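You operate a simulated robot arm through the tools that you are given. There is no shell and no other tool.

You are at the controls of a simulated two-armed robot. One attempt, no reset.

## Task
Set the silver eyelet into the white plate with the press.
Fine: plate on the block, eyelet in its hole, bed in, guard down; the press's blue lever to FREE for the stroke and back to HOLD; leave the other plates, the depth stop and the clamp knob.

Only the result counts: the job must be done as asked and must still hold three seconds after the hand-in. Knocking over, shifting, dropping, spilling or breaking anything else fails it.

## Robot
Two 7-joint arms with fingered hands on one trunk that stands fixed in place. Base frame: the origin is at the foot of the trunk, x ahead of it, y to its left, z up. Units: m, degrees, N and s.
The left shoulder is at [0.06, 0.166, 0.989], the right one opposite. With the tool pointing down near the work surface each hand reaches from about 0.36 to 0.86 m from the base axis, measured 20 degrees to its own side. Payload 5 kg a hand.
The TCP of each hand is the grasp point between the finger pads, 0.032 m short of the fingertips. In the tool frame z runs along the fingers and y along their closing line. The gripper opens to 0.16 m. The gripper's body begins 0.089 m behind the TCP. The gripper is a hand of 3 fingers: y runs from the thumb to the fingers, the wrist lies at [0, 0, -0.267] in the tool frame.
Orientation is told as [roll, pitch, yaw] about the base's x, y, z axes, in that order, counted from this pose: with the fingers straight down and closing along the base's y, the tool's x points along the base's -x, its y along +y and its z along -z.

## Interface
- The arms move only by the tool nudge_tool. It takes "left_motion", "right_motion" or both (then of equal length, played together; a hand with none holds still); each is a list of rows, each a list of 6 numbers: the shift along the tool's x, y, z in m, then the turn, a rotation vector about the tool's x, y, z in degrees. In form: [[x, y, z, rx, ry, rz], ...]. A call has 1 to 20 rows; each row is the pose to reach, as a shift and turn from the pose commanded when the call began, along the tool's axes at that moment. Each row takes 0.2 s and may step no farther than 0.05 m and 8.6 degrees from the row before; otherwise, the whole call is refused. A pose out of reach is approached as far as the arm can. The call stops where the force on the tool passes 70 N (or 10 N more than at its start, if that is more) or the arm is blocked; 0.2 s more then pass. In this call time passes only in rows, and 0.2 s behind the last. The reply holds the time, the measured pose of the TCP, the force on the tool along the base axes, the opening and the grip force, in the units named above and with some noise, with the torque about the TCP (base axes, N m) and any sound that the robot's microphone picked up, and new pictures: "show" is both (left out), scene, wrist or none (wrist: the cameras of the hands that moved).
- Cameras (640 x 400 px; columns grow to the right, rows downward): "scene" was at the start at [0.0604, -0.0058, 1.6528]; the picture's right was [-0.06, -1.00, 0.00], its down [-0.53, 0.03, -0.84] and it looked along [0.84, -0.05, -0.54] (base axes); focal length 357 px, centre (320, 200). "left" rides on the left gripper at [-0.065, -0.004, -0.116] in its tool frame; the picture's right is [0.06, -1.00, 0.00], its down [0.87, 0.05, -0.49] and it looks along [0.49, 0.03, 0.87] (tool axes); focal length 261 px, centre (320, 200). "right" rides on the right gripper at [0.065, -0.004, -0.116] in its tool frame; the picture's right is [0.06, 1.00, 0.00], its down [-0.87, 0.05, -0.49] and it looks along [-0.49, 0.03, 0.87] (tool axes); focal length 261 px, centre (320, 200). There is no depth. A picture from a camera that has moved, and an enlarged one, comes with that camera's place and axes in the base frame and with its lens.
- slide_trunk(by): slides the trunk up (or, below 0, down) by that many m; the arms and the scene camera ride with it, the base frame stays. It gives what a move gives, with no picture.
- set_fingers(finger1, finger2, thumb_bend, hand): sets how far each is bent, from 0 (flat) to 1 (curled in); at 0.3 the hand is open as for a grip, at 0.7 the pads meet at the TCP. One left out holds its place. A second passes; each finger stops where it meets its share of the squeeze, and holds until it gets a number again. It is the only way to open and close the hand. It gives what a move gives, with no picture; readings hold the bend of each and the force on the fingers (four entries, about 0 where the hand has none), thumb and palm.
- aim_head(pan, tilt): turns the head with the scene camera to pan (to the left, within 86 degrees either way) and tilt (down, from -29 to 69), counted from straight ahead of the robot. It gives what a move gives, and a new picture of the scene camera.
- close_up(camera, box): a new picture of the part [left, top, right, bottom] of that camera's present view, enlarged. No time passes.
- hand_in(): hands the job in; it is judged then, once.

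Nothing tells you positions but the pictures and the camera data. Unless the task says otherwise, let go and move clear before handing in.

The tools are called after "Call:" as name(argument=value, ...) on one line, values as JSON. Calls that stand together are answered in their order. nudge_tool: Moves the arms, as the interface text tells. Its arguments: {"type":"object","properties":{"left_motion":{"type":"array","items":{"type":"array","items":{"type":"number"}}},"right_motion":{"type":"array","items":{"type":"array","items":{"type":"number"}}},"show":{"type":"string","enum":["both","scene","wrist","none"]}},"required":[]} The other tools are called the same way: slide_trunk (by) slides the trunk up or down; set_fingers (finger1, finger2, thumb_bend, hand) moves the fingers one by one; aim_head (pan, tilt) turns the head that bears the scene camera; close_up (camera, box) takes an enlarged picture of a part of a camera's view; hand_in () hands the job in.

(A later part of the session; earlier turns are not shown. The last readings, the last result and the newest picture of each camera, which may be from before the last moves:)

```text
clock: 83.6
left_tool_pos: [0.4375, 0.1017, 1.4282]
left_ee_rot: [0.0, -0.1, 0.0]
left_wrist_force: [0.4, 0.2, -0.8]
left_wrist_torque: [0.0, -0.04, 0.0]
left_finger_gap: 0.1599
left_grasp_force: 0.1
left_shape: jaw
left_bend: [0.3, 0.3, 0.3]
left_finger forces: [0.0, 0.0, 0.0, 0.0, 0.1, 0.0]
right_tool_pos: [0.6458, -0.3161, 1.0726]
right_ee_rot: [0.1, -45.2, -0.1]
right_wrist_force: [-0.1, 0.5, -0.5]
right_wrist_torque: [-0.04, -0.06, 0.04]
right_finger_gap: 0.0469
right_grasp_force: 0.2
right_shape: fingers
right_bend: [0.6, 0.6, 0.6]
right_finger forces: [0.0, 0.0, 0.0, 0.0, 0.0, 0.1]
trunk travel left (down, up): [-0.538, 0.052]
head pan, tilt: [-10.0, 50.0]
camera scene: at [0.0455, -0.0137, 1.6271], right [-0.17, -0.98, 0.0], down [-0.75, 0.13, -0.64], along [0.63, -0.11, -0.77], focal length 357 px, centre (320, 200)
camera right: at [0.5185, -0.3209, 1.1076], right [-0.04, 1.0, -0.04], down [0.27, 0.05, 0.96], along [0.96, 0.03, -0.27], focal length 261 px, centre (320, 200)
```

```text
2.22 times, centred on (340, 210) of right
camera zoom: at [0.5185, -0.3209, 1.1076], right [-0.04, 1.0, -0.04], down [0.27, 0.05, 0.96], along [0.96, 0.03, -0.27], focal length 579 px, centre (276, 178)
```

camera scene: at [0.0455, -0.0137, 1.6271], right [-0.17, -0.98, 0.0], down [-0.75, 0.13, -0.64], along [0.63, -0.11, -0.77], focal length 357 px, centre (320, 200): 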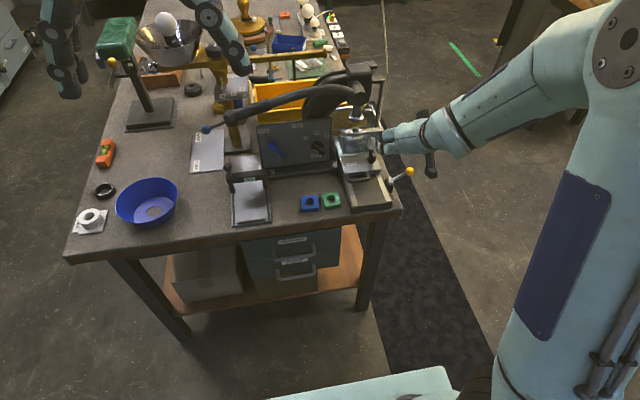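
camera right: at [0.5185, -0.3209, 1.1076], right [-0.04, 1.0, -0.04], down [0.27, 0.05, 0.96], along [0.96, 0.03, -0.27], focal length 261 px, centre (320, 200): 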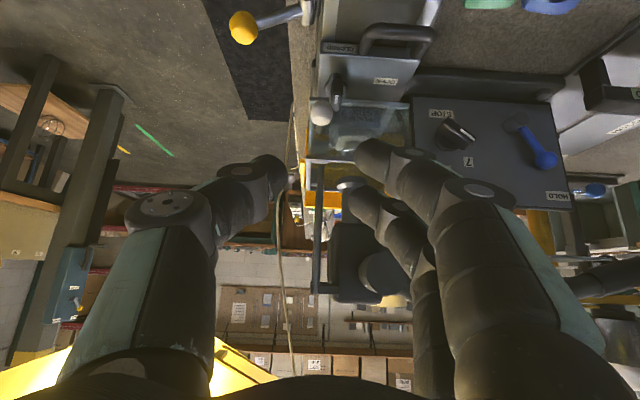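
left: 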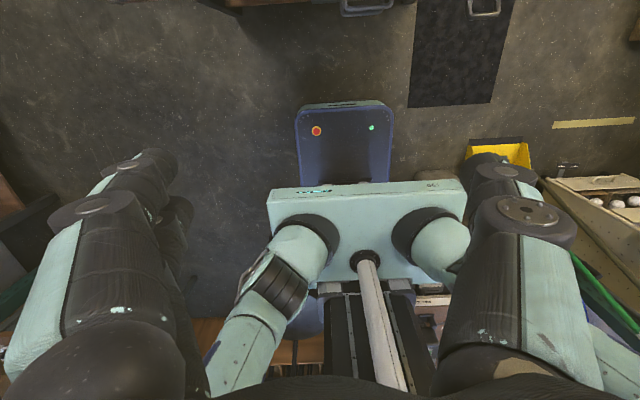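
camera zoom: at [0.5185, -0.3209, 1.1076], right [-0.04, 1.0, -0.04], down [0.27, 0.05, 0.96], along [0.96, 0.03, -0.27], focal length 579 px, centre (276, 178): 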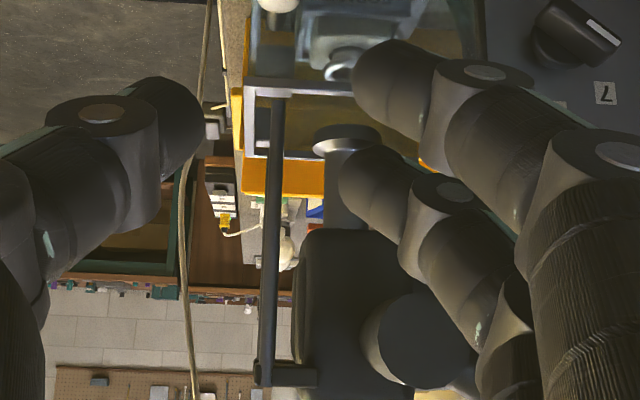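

The guard stays down, with the eyelet and plate visible beneath it. Now the blue lever on the panel: its ball is at about (0.821, -0.016, 0.955), pivoting toward FREE at -y. I'll close the right hand and bring it round in front of the panel.

Call:
set_fingers(hand="right", finger1=0.7, finger2=0.7, thumb_bend=0.7)

Call:
nudge_tool(right_motion=[[0.015, 0.02, -0.02, 0, 0, 0], [0.02, 0.06, -0.02, 0, 0, 0], [0.02, 0.105, -0.01, 0, 0, 0], [0.018, 0.15, 0.0, 0, 0, 0], [0.016, 0.195, 0.01, 0, 0, 0], [0.014, 0.24, 0.02, 0, 0, 0], [0.012, 0.285, 0.035, 0, 0, 0], [0.01, 0.325, 0.045, 0, 0, 0], [0.01, 0.356, 0.053, 0, 0, 0]], show="both")

Call:
close_up(camera="right", box=[200, 80, 460, 260])

```text
clock: 84.6
left_tool_pos: [0.4388, 0.1011, 1.429]
left_ee_rot: [0.0, 0.0, 0.2]
left_wrist_force: [-0.1, 0.4, 0.5]
left_wrist_torque: [0.02, 0.0, -0.02]
left_finger_gap: 0.1601
left_grasp_force: 0.0
left_shape: jaw
left_bend: [0.3, 0.3, 0.3]
left_finger forces: [0.0, 0.1, 0.0, 0.0, 0.0, 0.0]
right_tool_pos: [0.6475, -0.3155, 1.0726]
right_ee_rot: [0.0, -44.9, 0.0]
right_wrist_force: [0.7, -0.5, -0.1]
right_wrist_torque: [0.01, -0.02, 0.02]
right_finger_gap: 0.0128
right_grasp_force: 0.0
right_shape: fingers
right_bend: [0.7, 0.7, 0.7]
right_finger forces: [0.1, 0.0, 0.0, 0.1, 0.0, 0.0]
trunk travel left (down, up): [-0.538, 0.052]
head pan, tilt: [-10.0, 50.0]
```

```text
clock: 86.6
left_tool_pos: [0.4393, 0.1019, 1.4282]
left_ee_rot: [0.0, -0.1, 0.1]
left_wrist_force: [-0.6, 0.7, -0.4]
left_wrist_torque: [-0.01, 0.01, 0.03]
left_finger_gap: 0.1598
left_grasp_force: 0.0
left_shape: jaw
left_bend: [0.3, 0.3, 0.3]
left_finger forces: [0.1, 0.0, 0.0, 0.1, 0.0, 0.0]
right_tool_pos: [0.6789, 0.0419, 1.0229]
right_ee_rot: [0.0, -45.0, -0.1]
right_wrist_force: [0.0, -0.3, -0.4]
right_wrist_torque: [-0.02, -0.01, 0.0]
right_finger_gap: 0.0126
right_grasp_force: 0.0
right_shape: fingers
right_bend: [0.7, 0.7, 0.7]
right_finger forces: [0.0, 0.1, 0.0, 0.0, 0.0, 0.1]
trunk travel left (down, up): [-0.538, 0.052]
head pan, tilt: [-10.0, 50.0]
camera scene: at [0.0474, -0.0125, 1.6271], right [-0.17, -0.98, 0.0], down [-0.75, 0.13, -0.64], along [0.63, -0.11, -0.77], focal length 357 px, centre (320, 200)
camera right: at [0.5516, 0.0372, 1.0595], right [-0.04, 1.0, -0.04], down [0.27, 0.05, 0.96], along [0.96, 0.03, -0.27], focal length 261 px, centre (320, 200)
```

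scene: 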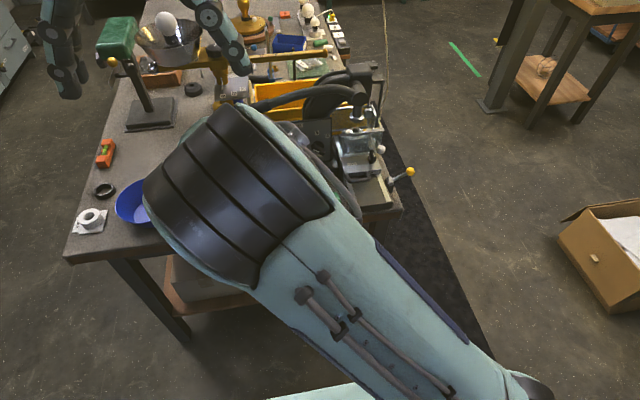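
right: 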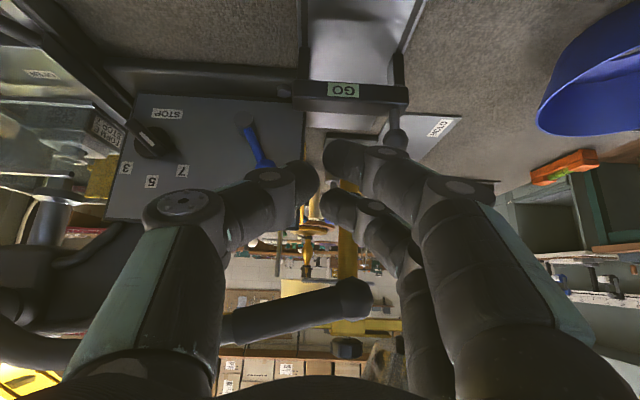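

```text
2.22 times, centred on (330, 170) of right
camera zoom: at [0.5516, 0.0372, 1.0595], right [-0.04, 1.0, -0.04], down [0.27, 0.05, 0.96], along [0.96, 0.03, -0.27], focal length 579 px, centre (298, 267)
```

zoom: 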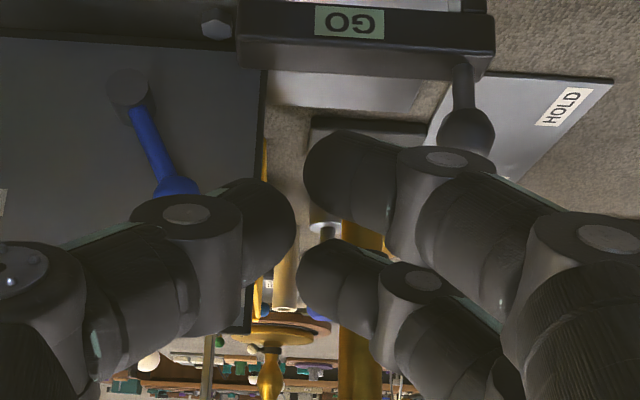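

The wrist view shows the lever pivot near (0.825, -0.049, 0.888) and its ball near (0.815, -0.016, 0.952), with the press handle well above. I'll bring the closed fingertips to the +y side of the ball.

Call:
nudge_tool(right_motion=[[-0.013, 0.004, 0.03, 0, 0, 0], [-0.026, 0.004, 0.06, 0, 0, 0], [-0.039, 0.002, 0.09, 0, 0, 0], [-0.05, 0.0, 0.112, 0, 0, 0]], show="wrist")

Call:
close_up(camera="right", box=[140, 60, 400, 260])

```text
clock: 87.6
left_tool_pos: [0.4389, 0.101, 1.4289]
left_ee_rot: [0.1, 0.0, 0.1]
left_wrist_force: [-0.1, 0.2, -0.1]
left_wrist_torque: [0.0, 0.0, 0.01]
left_finger_gap: 0.1598
left_grasp_force: 0.0
left_shape: jaw
left_bend: [0.3, 0.3, 0.3]
left_finger forces: [0.0, 0.0, 0.0, 0.0, 0.0, 0.0]
right_tool_pos: [0.7954, 0.0442, 0.9788]
right_ee_rot: [0.1, -44.9, 0.1]
right_wrist_force: [0.0, -0.5, -0.4]
right_wrist_torque: [0.0, 0.0, -0.01]
right_finger_gap: 0.0127
right_grasp_force: 0.0
right_shape: fingers
right_bend: [0.7, 0.7, 0.7]
right_finger forces: [0.0, 0.0, 0.1, 0.0, 0.1, 0.1]
trunk travel left (down, up): [-0.538, 0.052]
head pan, tilt: [-10.0, 50.0]
camera right: at [0.6685, 0.0388, 1.0154], right [-0.04, 1.0, -0.04], down [0.27, 0.05, 0.96], along [0.96, 0.03, -0.27], focal length 261 px, centre (320, 200)
```

right: 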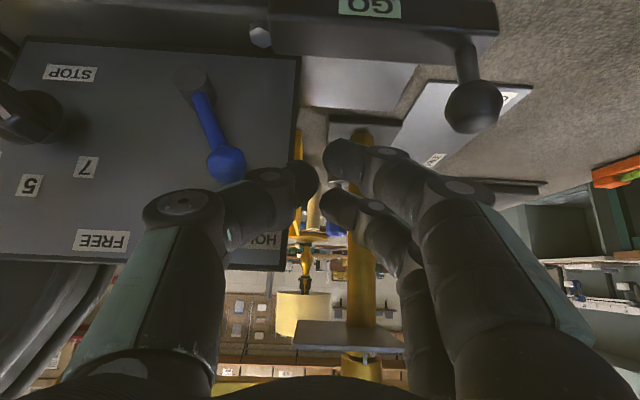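

```text
2.00 times, centred on (270, 160) of right
camera zoom: at [0.6685, 0.0388, 1.0154], right [-0.04, 1.0, -0.04], down [0.27, 0.05, 0.96], along [0.96, 0.03, -0.27], focal length 521 px, centre (420, 280)
```

zoom: 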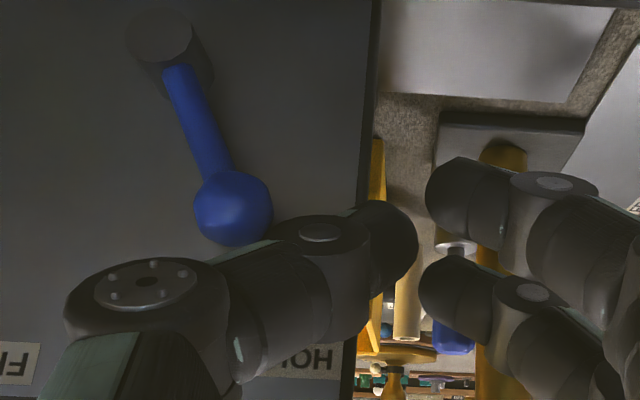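

The fingertips are on the +y side of the ball at the right height. I'll edge forward 6 mm and sweep toward -y in small steps.

Call:
nudge_tool(right_motion=[[-0.004, -0.012, 0.004, 0, 0, 0], [-0.004, -0.024, 0.004, 0, 0, 0], [-0.004, -0.03, 0.004, 0, 0, 0], [-0.004, -0.036, 0.004, 0, 0, 0], [-0.004, -0.042, 0.004, 0, 0, 0], [-0.004, -0.048, 0.004, 0, 0, 0]], show="wrist")

Call:
close_up(camera="right", box=[140, 60, 400, 260])

```text
clock: 89.0
left_tool_pos: [0.4366, 0.1018, 1.4291]
left_ee_rot: [-0.1, -0.1, 0.0]
left_wrist_force: [0.1, -0.6, -0.5]
left_wrist_torque: [-0.01, 0.01, -0.04]
left_finger_gap: 0.1597
left_grasp_force: 0.1
left_shape: jaw
left_bend: [0.3, 0.3, 0.3]
left_finger forces: [0.1, 0.0, 0.1, 0.0, 0.0, 0.0]
right_tool_pos: [0.7978, -0.004, 0.984]
right_ee_rot: [0.0, -45.1, 0.3]
right_wrist_force: [-19.1, 16.7, 6.9]
right_wrist_torque: [0.13, 0.09, 0.99]
right_finger_gap: 0.0081
right_grasp_force: 14.4
right_shape: fingers
right_bend: [0.7, 0.64, 0.73]
right_finger forces: [0.0, 21.2, 0.1, 0.0, 8.1, 0.0]
trunk travel left (down, up): [-0.538, 0.052]
head pan, tilt: [-10.0, 50.0]
camera right: at [0.6707, -0.0089, 1.0198], right [-0.05, 1.0, -0.04], down [0.26, 0.06, 0.96], along [0.96, 0.04, -0.27], focal length 261 px, centre (320, 200)
```

right: 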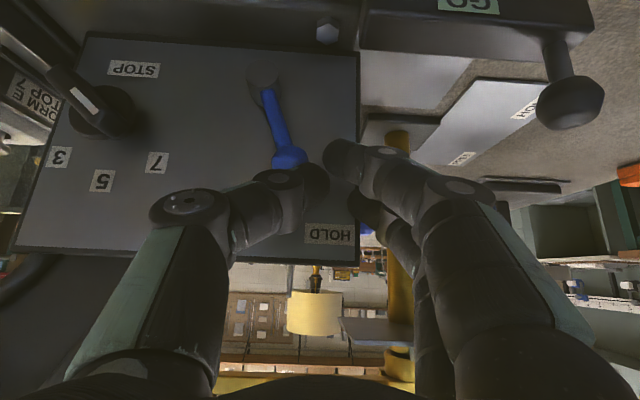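

```text
2.00 times, centred on (270, 160) of right
camera zoom: at [0.6707, -0.0089, 1.0198], right [-0.05, 1.0, -0.04], down [0.26, 0.06, 0.96], along [0.96, 0.04, -0.27], focal length 521 px, centre (420, 280)
```

zoom: 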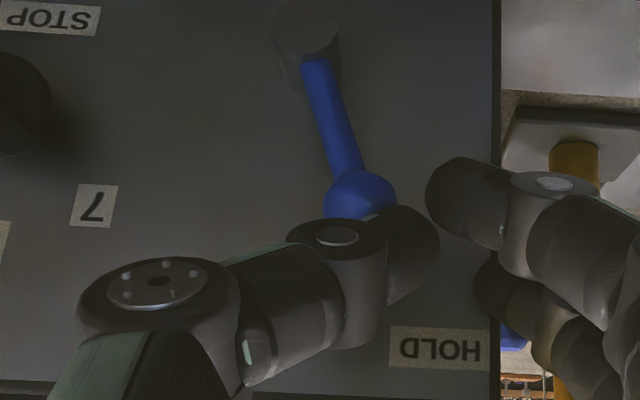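

A fingertip caught the panel's side edge. I'll back off to +y, pull out 9 mm in x, and sweep again with more clearance.

Call:
nudge_tool(right_motion=[[0, 0.012, 0, 0, 0, 0], [0.003, 0.028, -0.003, 0, 0, 0], [0.0065, 0.03, -0.0065, 0, 0, 0], [0.0065, 0.02, -0.0065, 0, 0, 0], [0.0065, 0.01, -0.0065, 0, 0, 0], [0.0065, 0.003, -0.0065, 0, 0, 0], [0.0065, 0.0, -0.0065, 0, 0, 0]], show="none")

Call:
close_up(camera="right", box=[140, 60, 400, 260])

```text
clock: 90.6
left_tool_pos: [0.4389, 0.1013, 1.4288]
left_ee_rot: [0.0, -0.1, 0.0]
left_wrist_force: [-0.5, -0.3, 0.4]
left_wrist_torque: [0.0, 0.0, 0.01]
left_finger_gap: 0.16
left_grasp_force: 0.1
left_shape: jaw
left_bend: [0.3, 0.3, 0.3]
left_finger forces: [0.0, 0.1, 0.0, 0.1, 0.1, 0.0]
right_tool_pos: [0.7908, -0.0053, 0.9828]
right_ee_rot: [0.1, -45.0, 0.0]
right_wrist_force: [-1.9, 3.7, 4.3]
right_wrist_torque: [0.06, -0.03, 0.07]
right_finger_gap: 0.0085
right_grasp_force: 2.4
right_shape: fingers
right_bend: [0.7, 0.7, 0.72]
right_finger forces: [0.0, 0.0, 0.1, 0.1, 5.6, 0.0]
trunk travel left (down, up): [-0.538, 0.052]
head pan, tilt: [-10.0, 50.0]
```

```text
2.00 times, centred on (270, 160) of right
camera zoom: at [0.6636, -0.0104, 1.0185], right [-0.04, 1.0, -0.04], down [0.27, 0.05, 0.96], along [0.96, 0.03, -0.27], focal length 521 px, centre (420, 280)
```

zoom: 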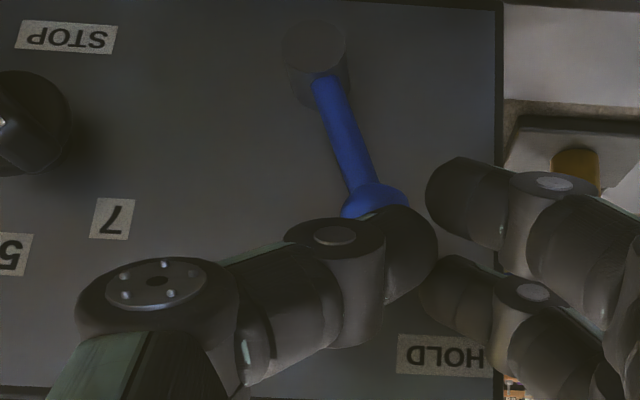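

The thumb is riding on the ball's upper side. I'll back off, drop 10 mm, and push again more squarely from the side.

Call:
nudge_tool(right_motion=[[0, 0.015, 0, 0, 0, 0], [0.004, 0.02, 0.004, 0, 0, 0], [0.008, 0.02, 0.008, 0, 0, 0], [0.008, 0.01, 0.008, 0, 0, 0], [0.008, 0.002, 0.008, 0, 0, 0], [0.008, -0.004, 0.008, 0, 0, 0], [0.008, -0.01, 0.008, 0, 0, 0]], show="none")

Call:
close_up(camera="right", box=[140, 60, 400, 260])

```text
clock: 92.2
left_tool_pos: [0.439, 0.1019, 1.4283]
left_ee_rot: [0.0, 0.0, 0.0]
left_wrist_force: [-0.4, 0.5, 0.7]
left_wrist_torque: [-0.01, 0.03, -0.01]
left_finger_gap: 0.1597
left_grasp_force: 0.1
left_shape: jaw
left_bend: [0.3, 0.3, 0.3]
left_finger forces: [0.0, 0.0, 0.1, 0.0, 0.1, 0.0]
right_tool_pos: [0.7919, -0.017, 0.9727]
right_ee_rot: [0.0, -44.9, -0.1]
right_wrist_force: [-0.3, 0.1, 0.0]
right_wrist_torque: [0.01, 0.02, 0.04]
right_finger_gap: 0.0116
right_grasp_force: 0.6
right_shape: fingers
right_bend: [0.7, 0.7, 0.7]
right_finger forces: [0.1, 0.0, 0.0, 0.0, 0.4, 0.1]
trunk travel left (down, up): [-0.538, 0.052]
head pan, tilt: [-10.0, 50.0]
```

```text
2.00 times, centred on (270, 160) of right
camera zoom: at [0.6638, -0.0219, 1.0074], right [-0.04, 1.0, -0.04], down [0.27, 0.05, 0.96], along [0.96, 0.03, -0.27], focal length 521 px, centre (420, 280)
```

zoom: 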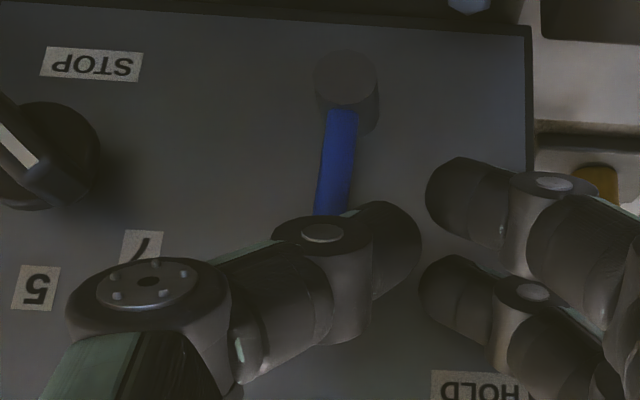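

The lever is swinging over. Continuing toward FREE.

Call:
nudge_tool(right_motion=[[0, -0.006, 0, 0, 0, 0], [0, -0.012, 0, 0, 0, 0], [0, -0.018, 0, 0, 0, 0], [0, -0.024, 0, 0, 0, 0], [0, -0.03, 0, 0, 0, 0]], show="none")

Call:
close_up(camera="right", box=[140, 60, 400, 260])

```text
clock: 93.4
left_tool_pos: [0.4389, 0.1004, 1.4286]
left_ee_rot: [0.1, 0.0, 0.0]
left_wrist_force: [0.4, -0.3, -0.2]
left_wrist_torque: [0.0, 0.01, -0.01]
left_finger_gap: 0.16
left_grasp_force: 0.0
left_shape: jaw
left_bend: [0.3, 0.3, 0.3]
left_finger forces: [0.1, 0.1, 0.1, 0.0, 0.1, 0.0]
right_tool_pos: [0.7913, -0.0459, 0.9706]
right_ee_rot: [0.0, -45.0, 0.2]
right_wrist_force: [0.0, 0.5, 0.6]
right_wrist_torque: [0.01, 0.02, 0.01]
right_finger_gap: 0.0116
right_grasp_force: 0.2
right_shape: fingers
right_bend: [0.7, 0.7, 0.7]
right_finger forces: [0.0, 0.0, 0.0, 0.0, 0.7, 0.1]
trunk travel left (down, up): [-0.538, 0.052]
head pan, tilt: [-10.0, 50.0]
```

```text
2.00 times, centred on (270, 160) of right
camera zoom: at [0.6645, -0.0506, 1.0067], right [-0.05, 1.0, -0.04], down [0.27, 0.05, 0.96], along [0.96, 0.03, -0.27], focal length 521 px, centre (420, 280)
```

zoom: 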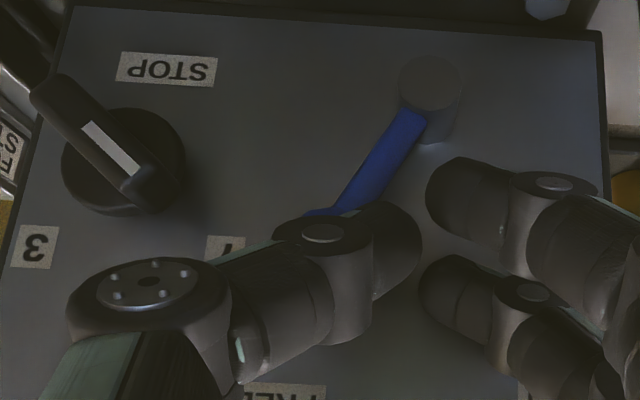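

The lever points at FREE now (about 24° the other side). I'll press a touch further to confirm its stop.

Call:
nudge_tool(right_motion=[[0, -0.003, 0, 0, 0, 0], [0, -0.005, 0, 0, 0, 0]], show="none")

Call:
close_up(camera="right", box=[140, 60, 400, 260])

```text
clock: 94.0
left_tool_pos: [0.4383, 0.1026, 1.4286]
left_ee_rot: [0.0, 0.1, 0.1]
left_wrist_force: [0.6, 0.3, 0.8]
left_wrist_torque: [0.01, -0.01, -0.02]
left_finger_gap: 0.1599
left_grasp_force: 0.1
left_shape: jaw
left_bend: [0.3, 0.3, 0.3]
left_finger forces: [0.0, 0.1, 0.0, 0.0, 0.1, 0.1]
right_tool_pos: [0.7913, -0.0507, 0.9712]
right_ee_rot: [0.1, -45.0, 0.1]
right_wrist_force: [-1.8, 3.2, 0.1]
right_wrist_torque: [0.01, 0.01, 0.03]
right_finger_gap: 0.0096
right_grasp_force: 2.0
right_shape: fingers
right_bend: [0.7, 0.7, 0.71]
right_finger forces: [0.0, 0.0, 0.0, 0.0, 4.2, 0.1]
trunk travel left (down, up): [-0.538, 0.052]
head pan, tilt: [-10.0, 50.0]
```

```text
2.00 times, centred on (270, 160) of right
camera zoom: at [0.6641, -0.0556, 1.0065], right [-0.05, 1.0, -0.04], down [0.27, 0.05, 0.96], along [0.96, 0.03, -0.27], focal length 521 px, centre (420, 280)
```

zoom: 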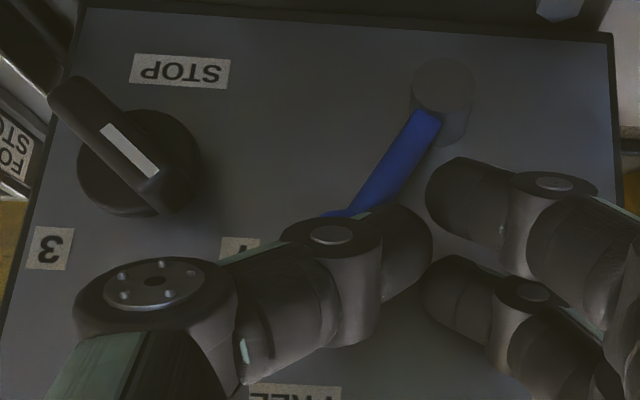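

That's the stop: the lever is at FREE. I'll withdraw the right hand to the side and look at the press handle.

Call:
nudge_tool(right_motion=[[0, 0.006, 0, 0, 0, 0], [0.02, 0.006, -0.04, 0, 0, 0], [0.042, 0.006, -0.08, 0, 0, 0], [0.05, -0.02, -0.115, 0, 0, 0], [0.04, -0.06, -0.135, 0, 0, 0], [0.03, -0.1, -0.15, 0, 0, 0], [0.02, -0.145, -0.165, 0, 0, 0], [0.01, -0.19, -0.177, 0, 0, 0], [0.01, -0.235, -0.177, 0, 0, 0]], show="both")

Call:
close_up(camera="scene", box=[190, 60, 400, 200])

Call:
close_up(camera="scene", box=[250, 100, 340, 180])

```text
clock: 96.0
left_tool_pos: [0.4393, 0.0984, 1.4289]
left_ee_rot: [0.1, 0.0, -0.1]
left_wrist_force: [-0.8, -1.3, 0.1]
left_wrist_torque: [0.07, 0.03, 0.01]
left_finger_gap: 0.1603
left_grasp_force: 0.1
left_shape: jaw
left_bend: [0.3, 0.3, 0.3]
left_finger forces: [0.1, 0.0, 0.0, 0.0, 0.1, 0.1]
right_tool_pos: [0.6556, -0.2881, 1.0866]
right_ee_rot: [0.1, -45.1, 0.0]
right_wrist_force: [0.7, -0.6, 0.2]
right_wrist_torque: [0.03, 0.02, 0.02]
right_finger_gap: 0.0122
right_grasp_force: 0.1
right_shape: fingers
right_bend: [0.7, 0.7, 0.7]
right_finger forces: [0.0, 0.0, 0.0, 0.0, 0.0, 0.0]
trunk travel left (down, up): [-0.538, 0.052]
head pan, tilt: [-10.0, 50.0]
camera scene: at [0.0474, -0.0153, 1.627], right [-0.17, -0.98, 0.0], down [-0.75, 0.13, -0.64], along [0.63, -0.11, -0.77], focal length 357 px, centre (320, 200)
camera right: at [0.5282, -0.2932, 1.1224], right [-0.04, 1.0, -0.04], down [0.27, 0.05, 0.96], along [0.96, 0.03, -0.27], focal length 261 px, centre (320, 200)
```

scene: 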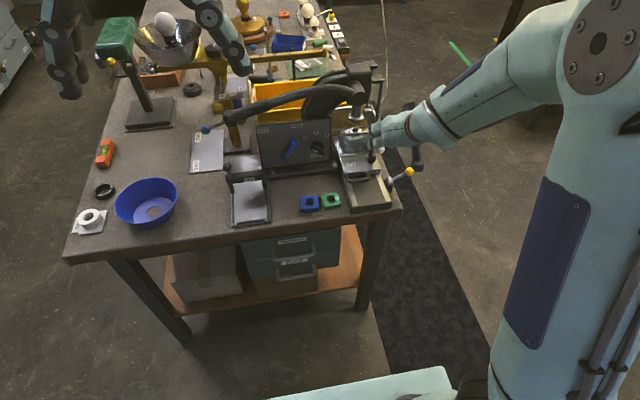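
right: 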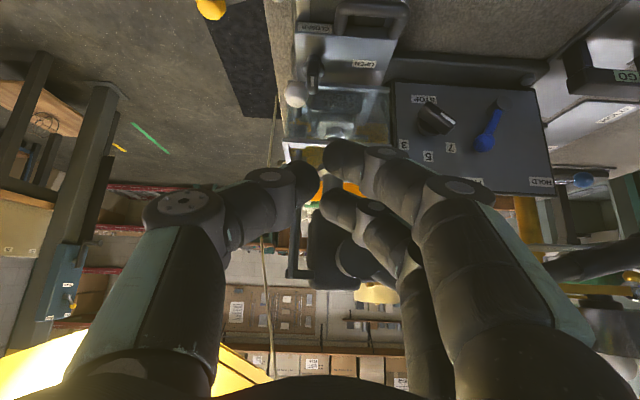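

```text
2.86 times, centred on (295, 130) of scene
camera zoom: at [0.0474, -0.0153, 1.627], right [-0.17, -0.98, 0.0], down [-0.75, 0.13, -0.64], along [0.63, -0.11, -0.77], focal length 1019 px, centre (391, 400)
```

zoom: 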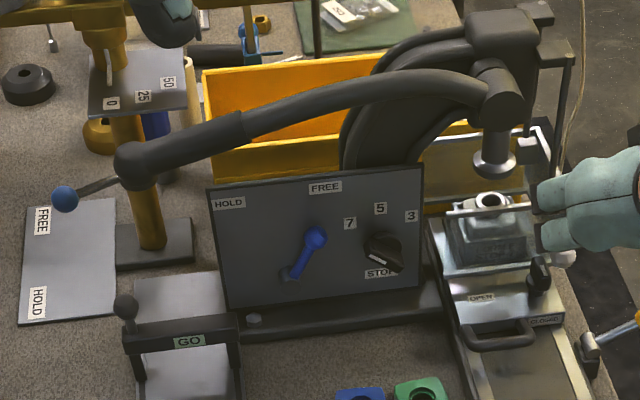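

```text
5.00 times, centred on (295, 140) of scene
camera zoom: at [0.0474, -0.0153, 1.627], right [-0.17, -0.98, 0.0], down [-0.75, 0.13, -0.64], along [0.63, -0.11, -0.77], focal length 1783 px, centre (445, 500)
```

zoom: 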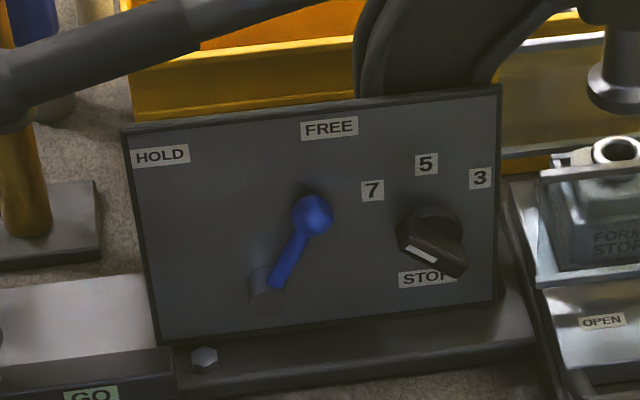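

The lever is at FREE, and the punch is directly above the eyelet. The press handle's grip end is at about (0.80, 0.077, 1.08) and swings down in front of the panel, so I'll close the left hand and bring it above the grip, tilted 30° for reach.

Call:
set_fingers(hand="left", finger1=0.7, finger2=0.7, thumb_bend=0.7)

Call:
nudge_tool(left_motion=[[-0.03, -0.006, 0.02, 0, -3, 0], [-0.065, -0.012, 0.045, 0, -6, 0], [-0.1, -0.018, 0.07, 0, -9, 0], [-0.135, -0.024, 0.095, 0, -12, 0], [-0.17, -0.03, 0.12, 0, -15, 0], [-0.205, -0.036, 0.145, 0, -18, 0], [-0.24, -0.044, 0.17, 0, -21, 0], [-0.275, -0.052, 0.19, 0, -24, 0], [-0.305, -0.06, 0.205, 0, -27, 0], [-0.33, -0.068, 0.22, 0, -30, 0]], show="both")

Call:
close_up(camera="scene", box=[190, 60, 400, 200])

```text
clock: 97.0
left_tool_pos: [0.4386, 0.1024, 1.4285]
left_ee_rot: [0.0, 0.0, 0.1]
left_wrist_force: [0.5, -0.9, -1.1]
left_wrist_torque: [-0.02, -0.03, 0.0]
left_finger_gap: 0.013
left_grasp_force: 0.2
left_shape: fingers
left_bend: [0.7, 0.7, 0.7]
left_finger forces: [0.0, 0.1, 0.1, 0.0, 0.1, 0.0]
right_tool_pos: [0.6557, -0.2862, 1.0876]
right_ee_rot: [-0.1, -45.0, 0.0]
right_wrist_force: [0.7, 1.3, -0.3]
right_wrist_torque: [0.0, 0.02, 0.01]
right_finger_gap: 0.0123
right_grasp_force: 0.1
right_shape: fingers
right_bend: [0.7, 0.7, 0.7]
right_finger forces: [0.0, 0.1, 0.0, 0.0, 0.0, 0.0]
trunk travel left (down, up): [-0.538, 0.052]
head pan, tilt: [-10.0, 50.0]
```

```text
clock: 99.2
left_tool_pos: [0.7666, 0.0349, 1.2051]
left_ee_rot: [0.0, -30.1, 0.0]
left_wrist_force: [0.0, -0.6, -0.4]
left_wrist_torque: [0.02, 0.0, 0.0]
left_finger_gap: 0.0127
left_grasp_force: 0.1
left_shape: fingers
left_bend: [0.7, 0.7, 0.7]
left_finger forces: [0.0, 0.1, 0.0, 0.1, 0.0, 0.0]
right_tool_pos: [0.6555, -0.2862, 1.0855]
right_ee_rot: [0.0, -45.0, 0.1]
right_wrist_force: [0.4, 0.0, 0.3]
right_wrist_torque: [0.03, -0.01, 0.0]
right_finger_gap: 0.0122
right_grasp_force: 0.1
right_shape: fingers
right_bend: [0.7, 0.7, 0.7]
right_finger forces: [0.0, 0.0, 0.0, 0.0, 0.0, 0.1]
trunk travel left (down, up): [-0.538, 0.052]
head pan, tilt: [-10.0, 50.0]
camera scene: at [0.0478, -0.0139, 1.627], right [-0.17, -0.98, 0.0], down [-0.75, 0.13, -0.64], along [0.63, -0.11, -0.77], focal length 357 px, centre (320, 200)
camera left: at [0.7637, 0.0296, 1.3388], right [-0.05, -1.0, -0.03], down [-1.0, 0.05, -0.01], along [0.01, 0.03, -1.0], focal length 261 px, centre (320, 200)
```

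scene: 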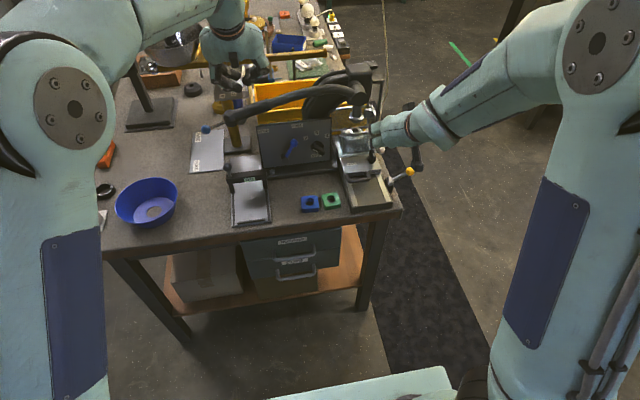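
left: 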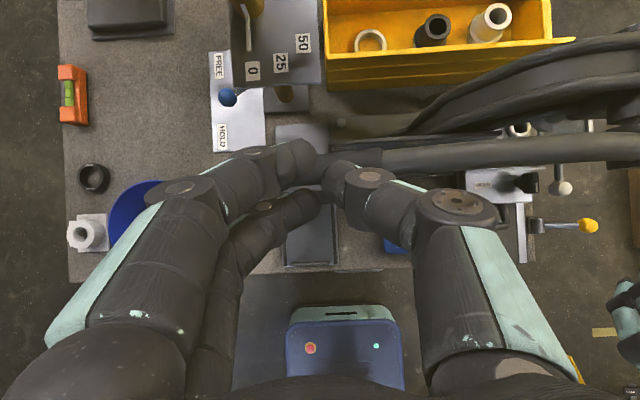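

```text
2.86 times, centred on (295, 130) of scene
camera zoom: at [0.0478, -0.0139, 1.627], right [-0.17, -0.98, 0.0], down [-0.75, 0.13, -0.64], along [0.63, -0.11, -0.77], focal length 1019 px, centre (391, 400)
```

zoom: 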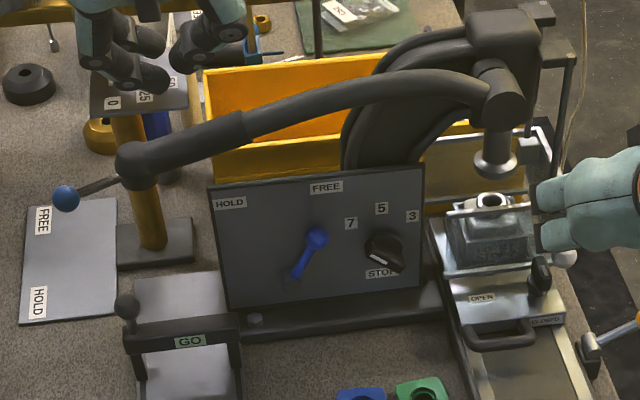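

The left camera shows the handle running at x≈0.80 right under the hand. I'll come down to just above its grip.

Call:
nudge_tool(left_motion=[[0.0, -0.002, 0.02, 0, 0, 0], [0.006, -0.004, 0.04, 0, 0, 0], [0.0125, -0.005, 0.056, 0, 0, 0]], show="wrist")

Call:
close_up(camera="scene", box=[190, 60, 400, 200])

```text
clock: 100.0
left_tool_pos: [0.7855, 0.0291, 1.1525]
left_ee_rot: [0.0, -30.0, 0.1]
left_wrist_force: [0.3, 0.6, 0.8]
left_wrist_torque: [0.0, -0.01, 0.0]
left_finger_gap: 0.0129
left_grasp_force: 0.1
left_shape: fingers
left_bend: [0.7, 0.7, 0.7]
left_finger forces: [0.1, 0.1, 0.0, 0.0, 0.0, 0.0]
right_tool_pos: [0.6557, -0.2875, 1.0869]
right_ee_rot: [0.1, -45.0, 0.0]
right_wrist_force: [-0.4, 0.0, 0.2]
right_wrist_torque: [0.03, 0.0, 0.04]
right_finger_gap: 0.0121
right_grasp_force: 0.0
right_shape: fingers
right_bend: [0.7, 0.7, 0.7]
right_finger forces: [0.0, 0.1, 0.1, 0.0, 0.0, 0.0]
trunk travel left (down, up): [-0.538, 0.052]
head pan, tilt: [-10.0, 50.0]
camera left: at [0.7823, 0.0246, 1.2852], right [-0.05, -1.0, -0.03], down [-1.0, 0.05, -0.01], along [0.01, 0.03, -1.0], focal length 261 px, centre (320, 200)
```

left: 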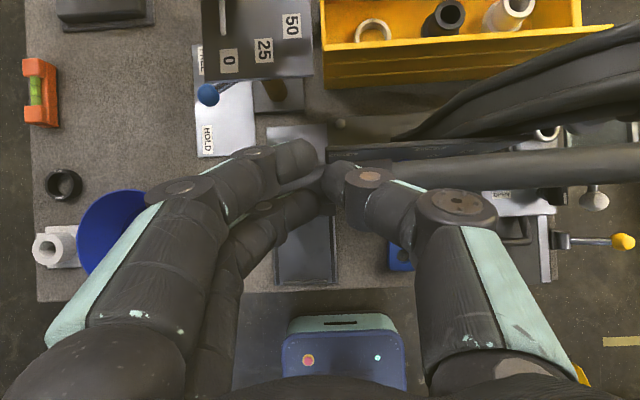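

```text
2.86 times, centred on (295, 130) of scene
camera zoom: at [0.0476, -0.0138, 1.627], right [-0.17, -0.98, 0.0], down [-0.75, 0.13, -0.64], along [0.63, -0.11, -0.77], focal length 1019 px, centre (391, 400)
```

zoom: 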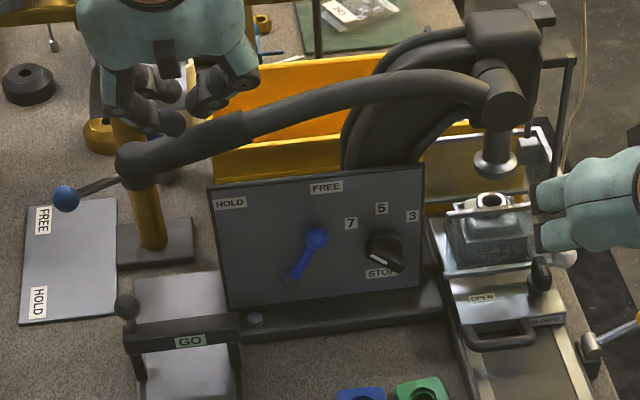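

The fingertips are right over the grip. Pressing the handle down along its arc, first about 10–15°.

Call:
nudge_tool(left_motion=[[0.0065, 0, 0.0113, 0, 0, 0], [0.0095, -0.001, 0.0165, 0, 0, 0], [0.0125, -0.002, 0.0217, 0, 0, 0], [0.0158, -0.003, 0.0273, 0, 0, 0], [0.019, -0.004, 0.0329, 0, 0, 0], [0.022, -0.0055, 0.0381, 0, 0, 0], [0.025, -0.007, 0.0433, 0, 0, 0]], show="wrist")

Call:
close_up(camera="scene", box=[190, 60, 400, 200])

```text
clock: 101.2
left_tool_pos: [0.7879, 0.0264, 1.1377]
left_ee_rot: [-0.6, -31.8, 0.3]
left_wrist_force: [-22.7, 13.0, 32.2]
left_wrist_torque: [0.47, 0.58, 0.14]
left_finger_gap: 0.0067
left_grasp_force: 22.3
left_shape: fingers
left_bend: [0.7, 0.74, 0.74]
left_finger forces: [0.0, 30.2, 0.0, 0.0, 14.6, 0.0]
right_tool_pos: [0.6509, -0.288, 1.0886]
right_ee_rot: [0.0, -45.2, -0.1]
right_wrist_force: [0.2, 0.5, 0.9]
right_wrist_torque: [-0.01, 0.03, 0.01]
right_finger_gap: 0.0123
right_grasp_force: 0.1
right_shape: fingers
right_bend: [0.7, 0.7, 0.7]
right_finger forces: [0.0, 0.0, 0.0, 0.0, 0.0, 0.0]
trunk travel left (down, up): [-0.538, 0.052]
head pan, tilt: [-10.0, 50.0]
stopped in row 5 (left hand): the force on the tool passed its limit at 72 N (the readings are from after the stop); the commanded pose is now the measured one
camera left: at [0.7808, 0.0237, 1.2713], right [-0.05, -1.0, -0.03], down [-1.0, 0.05, -0.04], along [0.04, 0.02, -1.0], focal length 261 px, centre (320, 200)
```

left: 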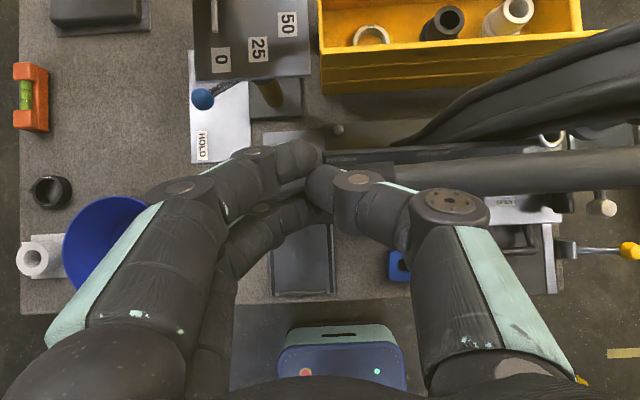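

```text
2.86 times, centred on (295, 130) of scene
camera zoom: at [0.041, -0.0116, 1.6268], right [-0.17, -0.99, 0.0], down [-0.75, 0.13, -0.65], along [0.64, -0.11, -0.76], focal length 1019 px, centre (391, 400)
```

zoom: 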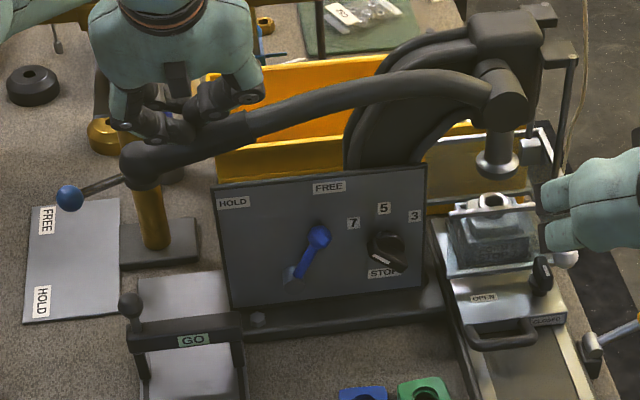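

The handle didn't budge at 70 N, so something still blocks it. I'll back the left hand off and inspect the punch, eyelet, guard and bed closely.

Call:
nudge_tool(left_motion=[[-0.008, 0, -0.0135, 0, 0, 0], [-0.018, 0, -0.03, 0, 0, 0]], show="none")

Call:
close_up(camera="scene", box=[330, 85, 390, 145])

Call:
close_up(camera="scene", box=[330, 100, 400, 200])

Call:
close_up(camera="left", box=[460, 80, 640, 260])

Call:
close_up(camera="right", box=[260, 60, 420, 200])

```text
clock: 101.8
left_tool_pos: [0.7895, 0.0261, 1.1634]
left_ee_rot: [-0.3, -31.2, 0.2]
left_wrist_force: [-0.6, 0.0, 0.4]
left_wrist_torque: [-0.02, -0.02, 0.0]
left_finger_gap: 0.0126
left_grasp_force: 0.0
left_shape: fingers
left_bend: [0.7, 0.7, 0.7]
left_finger forces: [0.1, 0.0, 0.0, 0.0, 0.0, 0.0]
right_tool_pos: [0.6532, -0.2871, 1.0873]
right_ee_rot: [0.0, -45.1, -0.1]
right_wrist_force: [0.0, 1.4, 0.2]
right_wrist_torque: [0.03, 0.0, -0.01]
right_finger_gap: 0.0123
right_grasp_force: 0.0
right_shape: fingers
right_bend: [0.7, 0.7, 0.7]
right_finger forces: [0.0, 0.0, 0.0, 0.0, 0.1, 0.0]
trunk travel left (down, up): [-0.538, 0.052]
head pan, tilt: [-10.0, 50.0]
```

```text
6.67 times, centred on (360, 115) of scene
camera zoom: at [0.0461, -0.0128, 1.6267], right [-0.18, -0.98, 0.0], down [-0.75, 0.13, -0.64], along [0.63, -0.11, -0.77], focal length 2378 px, centre (53, 767)
```

zoom: 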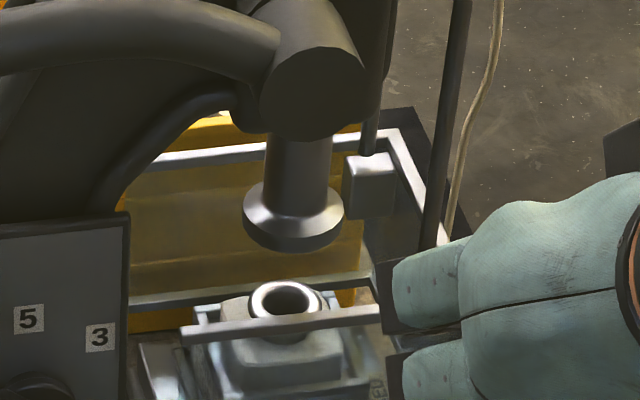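

```text
4.00 times, centred on (365, 150) of scene
camera zoom: at [0.0461, -0.0128, 1.6267], right [-0.18, -0.98, 0.0], down [-0.75, 0.13, -0.64], along [0.63, -0.11, -0.77], focal length 1426 px, centre (140, 400)
```

zoom: 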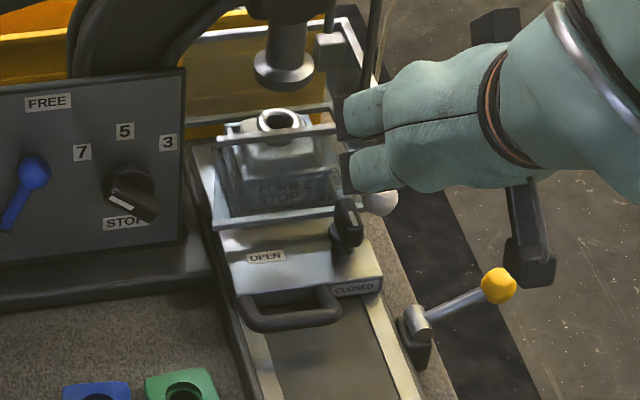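

```text
2.22 times, centred on (550, 170) of left
camera zoom: at [0.7835, 0.0228, 1.2971], right [-0.05, -1.0, -0.03], down [-1.0, 0.05, -0.03], along [0.03, 0.02, -1.0], focal length 579 px, centre (-191, 267)
```

zoom: 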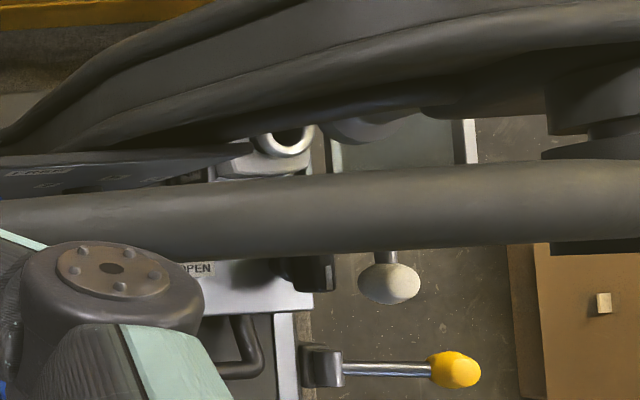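

```text
2.86 times, centred on (340, 130) of right
camera zoom: at [0.5269, -0.2922, 1.123], right [-0.04, 1.0, -0.04], down [0.27, 0.05, 0.96], along [0.96, 0.03, -0.27], focal length 745 px, centre (263, 400)
```

zoom: 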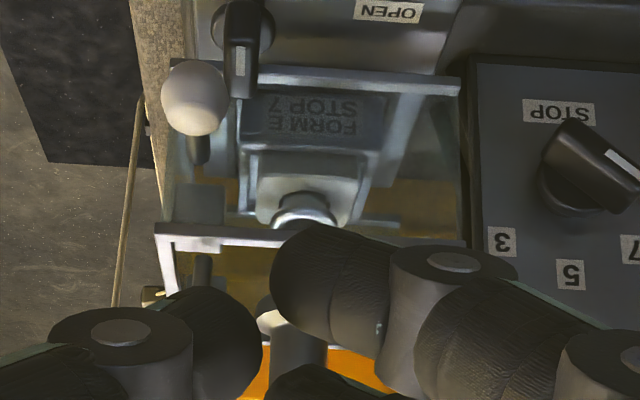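

The eyelet sits directly under the punch and the guard is fully down, so nothing looks out of place; my fingers were only catching the front edge of the handle. I'll re-centre 8 mm forward and 20 mm further out toward the grip's end, and press again.

Call:
nudge_tool(left_motion=[[-0.0069, 0.02, 0.0041, 0, 0, 0], [0.0034, 0.02, 0.0212, 0, 0, 0], [0.0086, 0.02, 0.0298, 0, 0, 0], [0.0106, 0.02, 0.0332, 0, 0, 0], [0.0127, 0.0195, 0.0367, 0, 0, 0], [0.0147, 0.019, 0.0401, 0, 0, 0], [0.0168, 0.0185, 0.0435, 0, 0, 0]], show="wrist")

Call:
close_up(camera="scene", box=[190, 60, 400, 200])

Call:
close_up(camera="left", box=[240, 110, 400, 230])

```text
clock: 103.4
left_tool_pos: [0.7996, 0.0458, 1.1297]
left_ee_rot: [-0.7, -32.3, 0.3]
left_wrist_force: [5.8, 19.8, 51.0]
left_wrist_torque: [0.1, -0.09, 0.07]
left_finger_gap: 0.0096
left_grasp_force: 33.2
left_shape: fingers
left_bend: [0.7, 0.82, 0.71]
left_finger forces: [0.0, 31.0, 0.1, 0.1, 34.2, 0.1]
right_tool_pos: [0.6522, -0.2867, 1.0893]
right_ee_rot: [-0.1, -45.2, -0.1]
right_wrist_force: [0.6, -0.4, -0.5]
right_wrist_torque: [-0.01, -0.01, 0.0]
right_finger_gap: 0.0122
right_grasp_force: 0.1
right_shape: fingers
right_bend: [0.7, 0.7, 0.7]
right_finger forces: [0.1, 0.0, 0.0, 0.1, 0.0, 0.0]
trunk travel left (down, up): [-0.538, 0.052]
head pan, tilt: [-10.0, 50.0]
camera left: at [0.791, 0.0428, 1.2628], right [-0.05, -1.0, -0.02], down [-1.0, 0.05, -0.05], along [0.05, 0.02, -1.0], focal length 261 px, centre (320, 200)
```

left: 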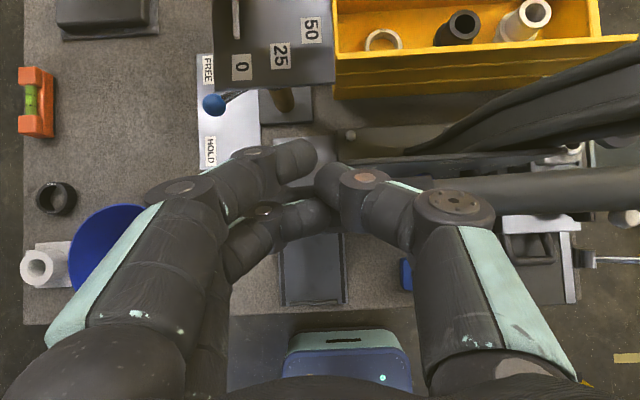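

```text
2.86 times, centred on (295, 130) of scene
camera zoom: at [0.0429, -0.011, 1.6275], right [-0.17, -0.99, 0.0], down [-0.75, 0.13, -0.65], along [0.64, -0.11, -0.76], focal length 1019 px, centre (391, 400)
```

zoom: 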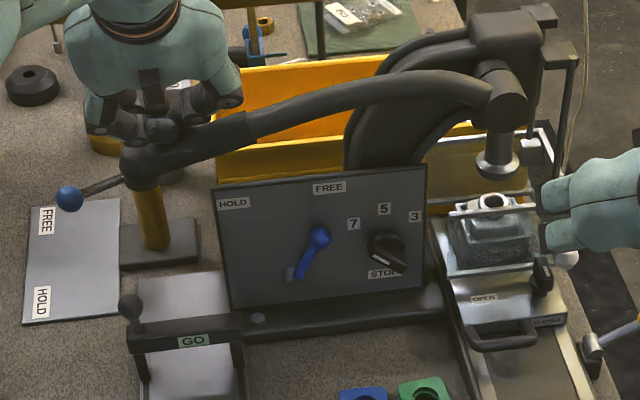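

```text
3.33 times, centred on (320, 170) of left
camera zoom: at [0.791, 0.0428, 1.2628], right [-0.05, -1.0, -0.02], down [-1.0, 0.05, -0.05], along [0.05, 0.02, -1.0], focal length 869 px, centre (320, 300)
```

zoom: 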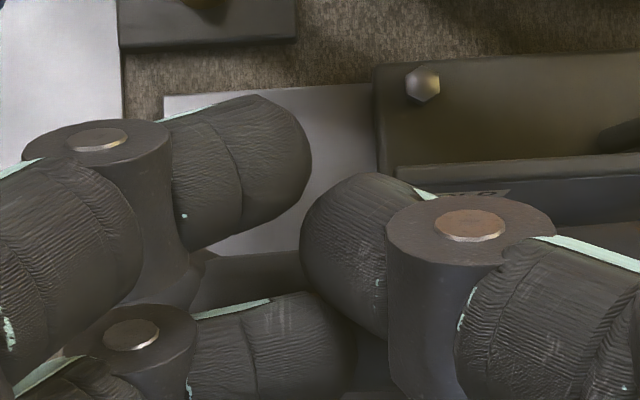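

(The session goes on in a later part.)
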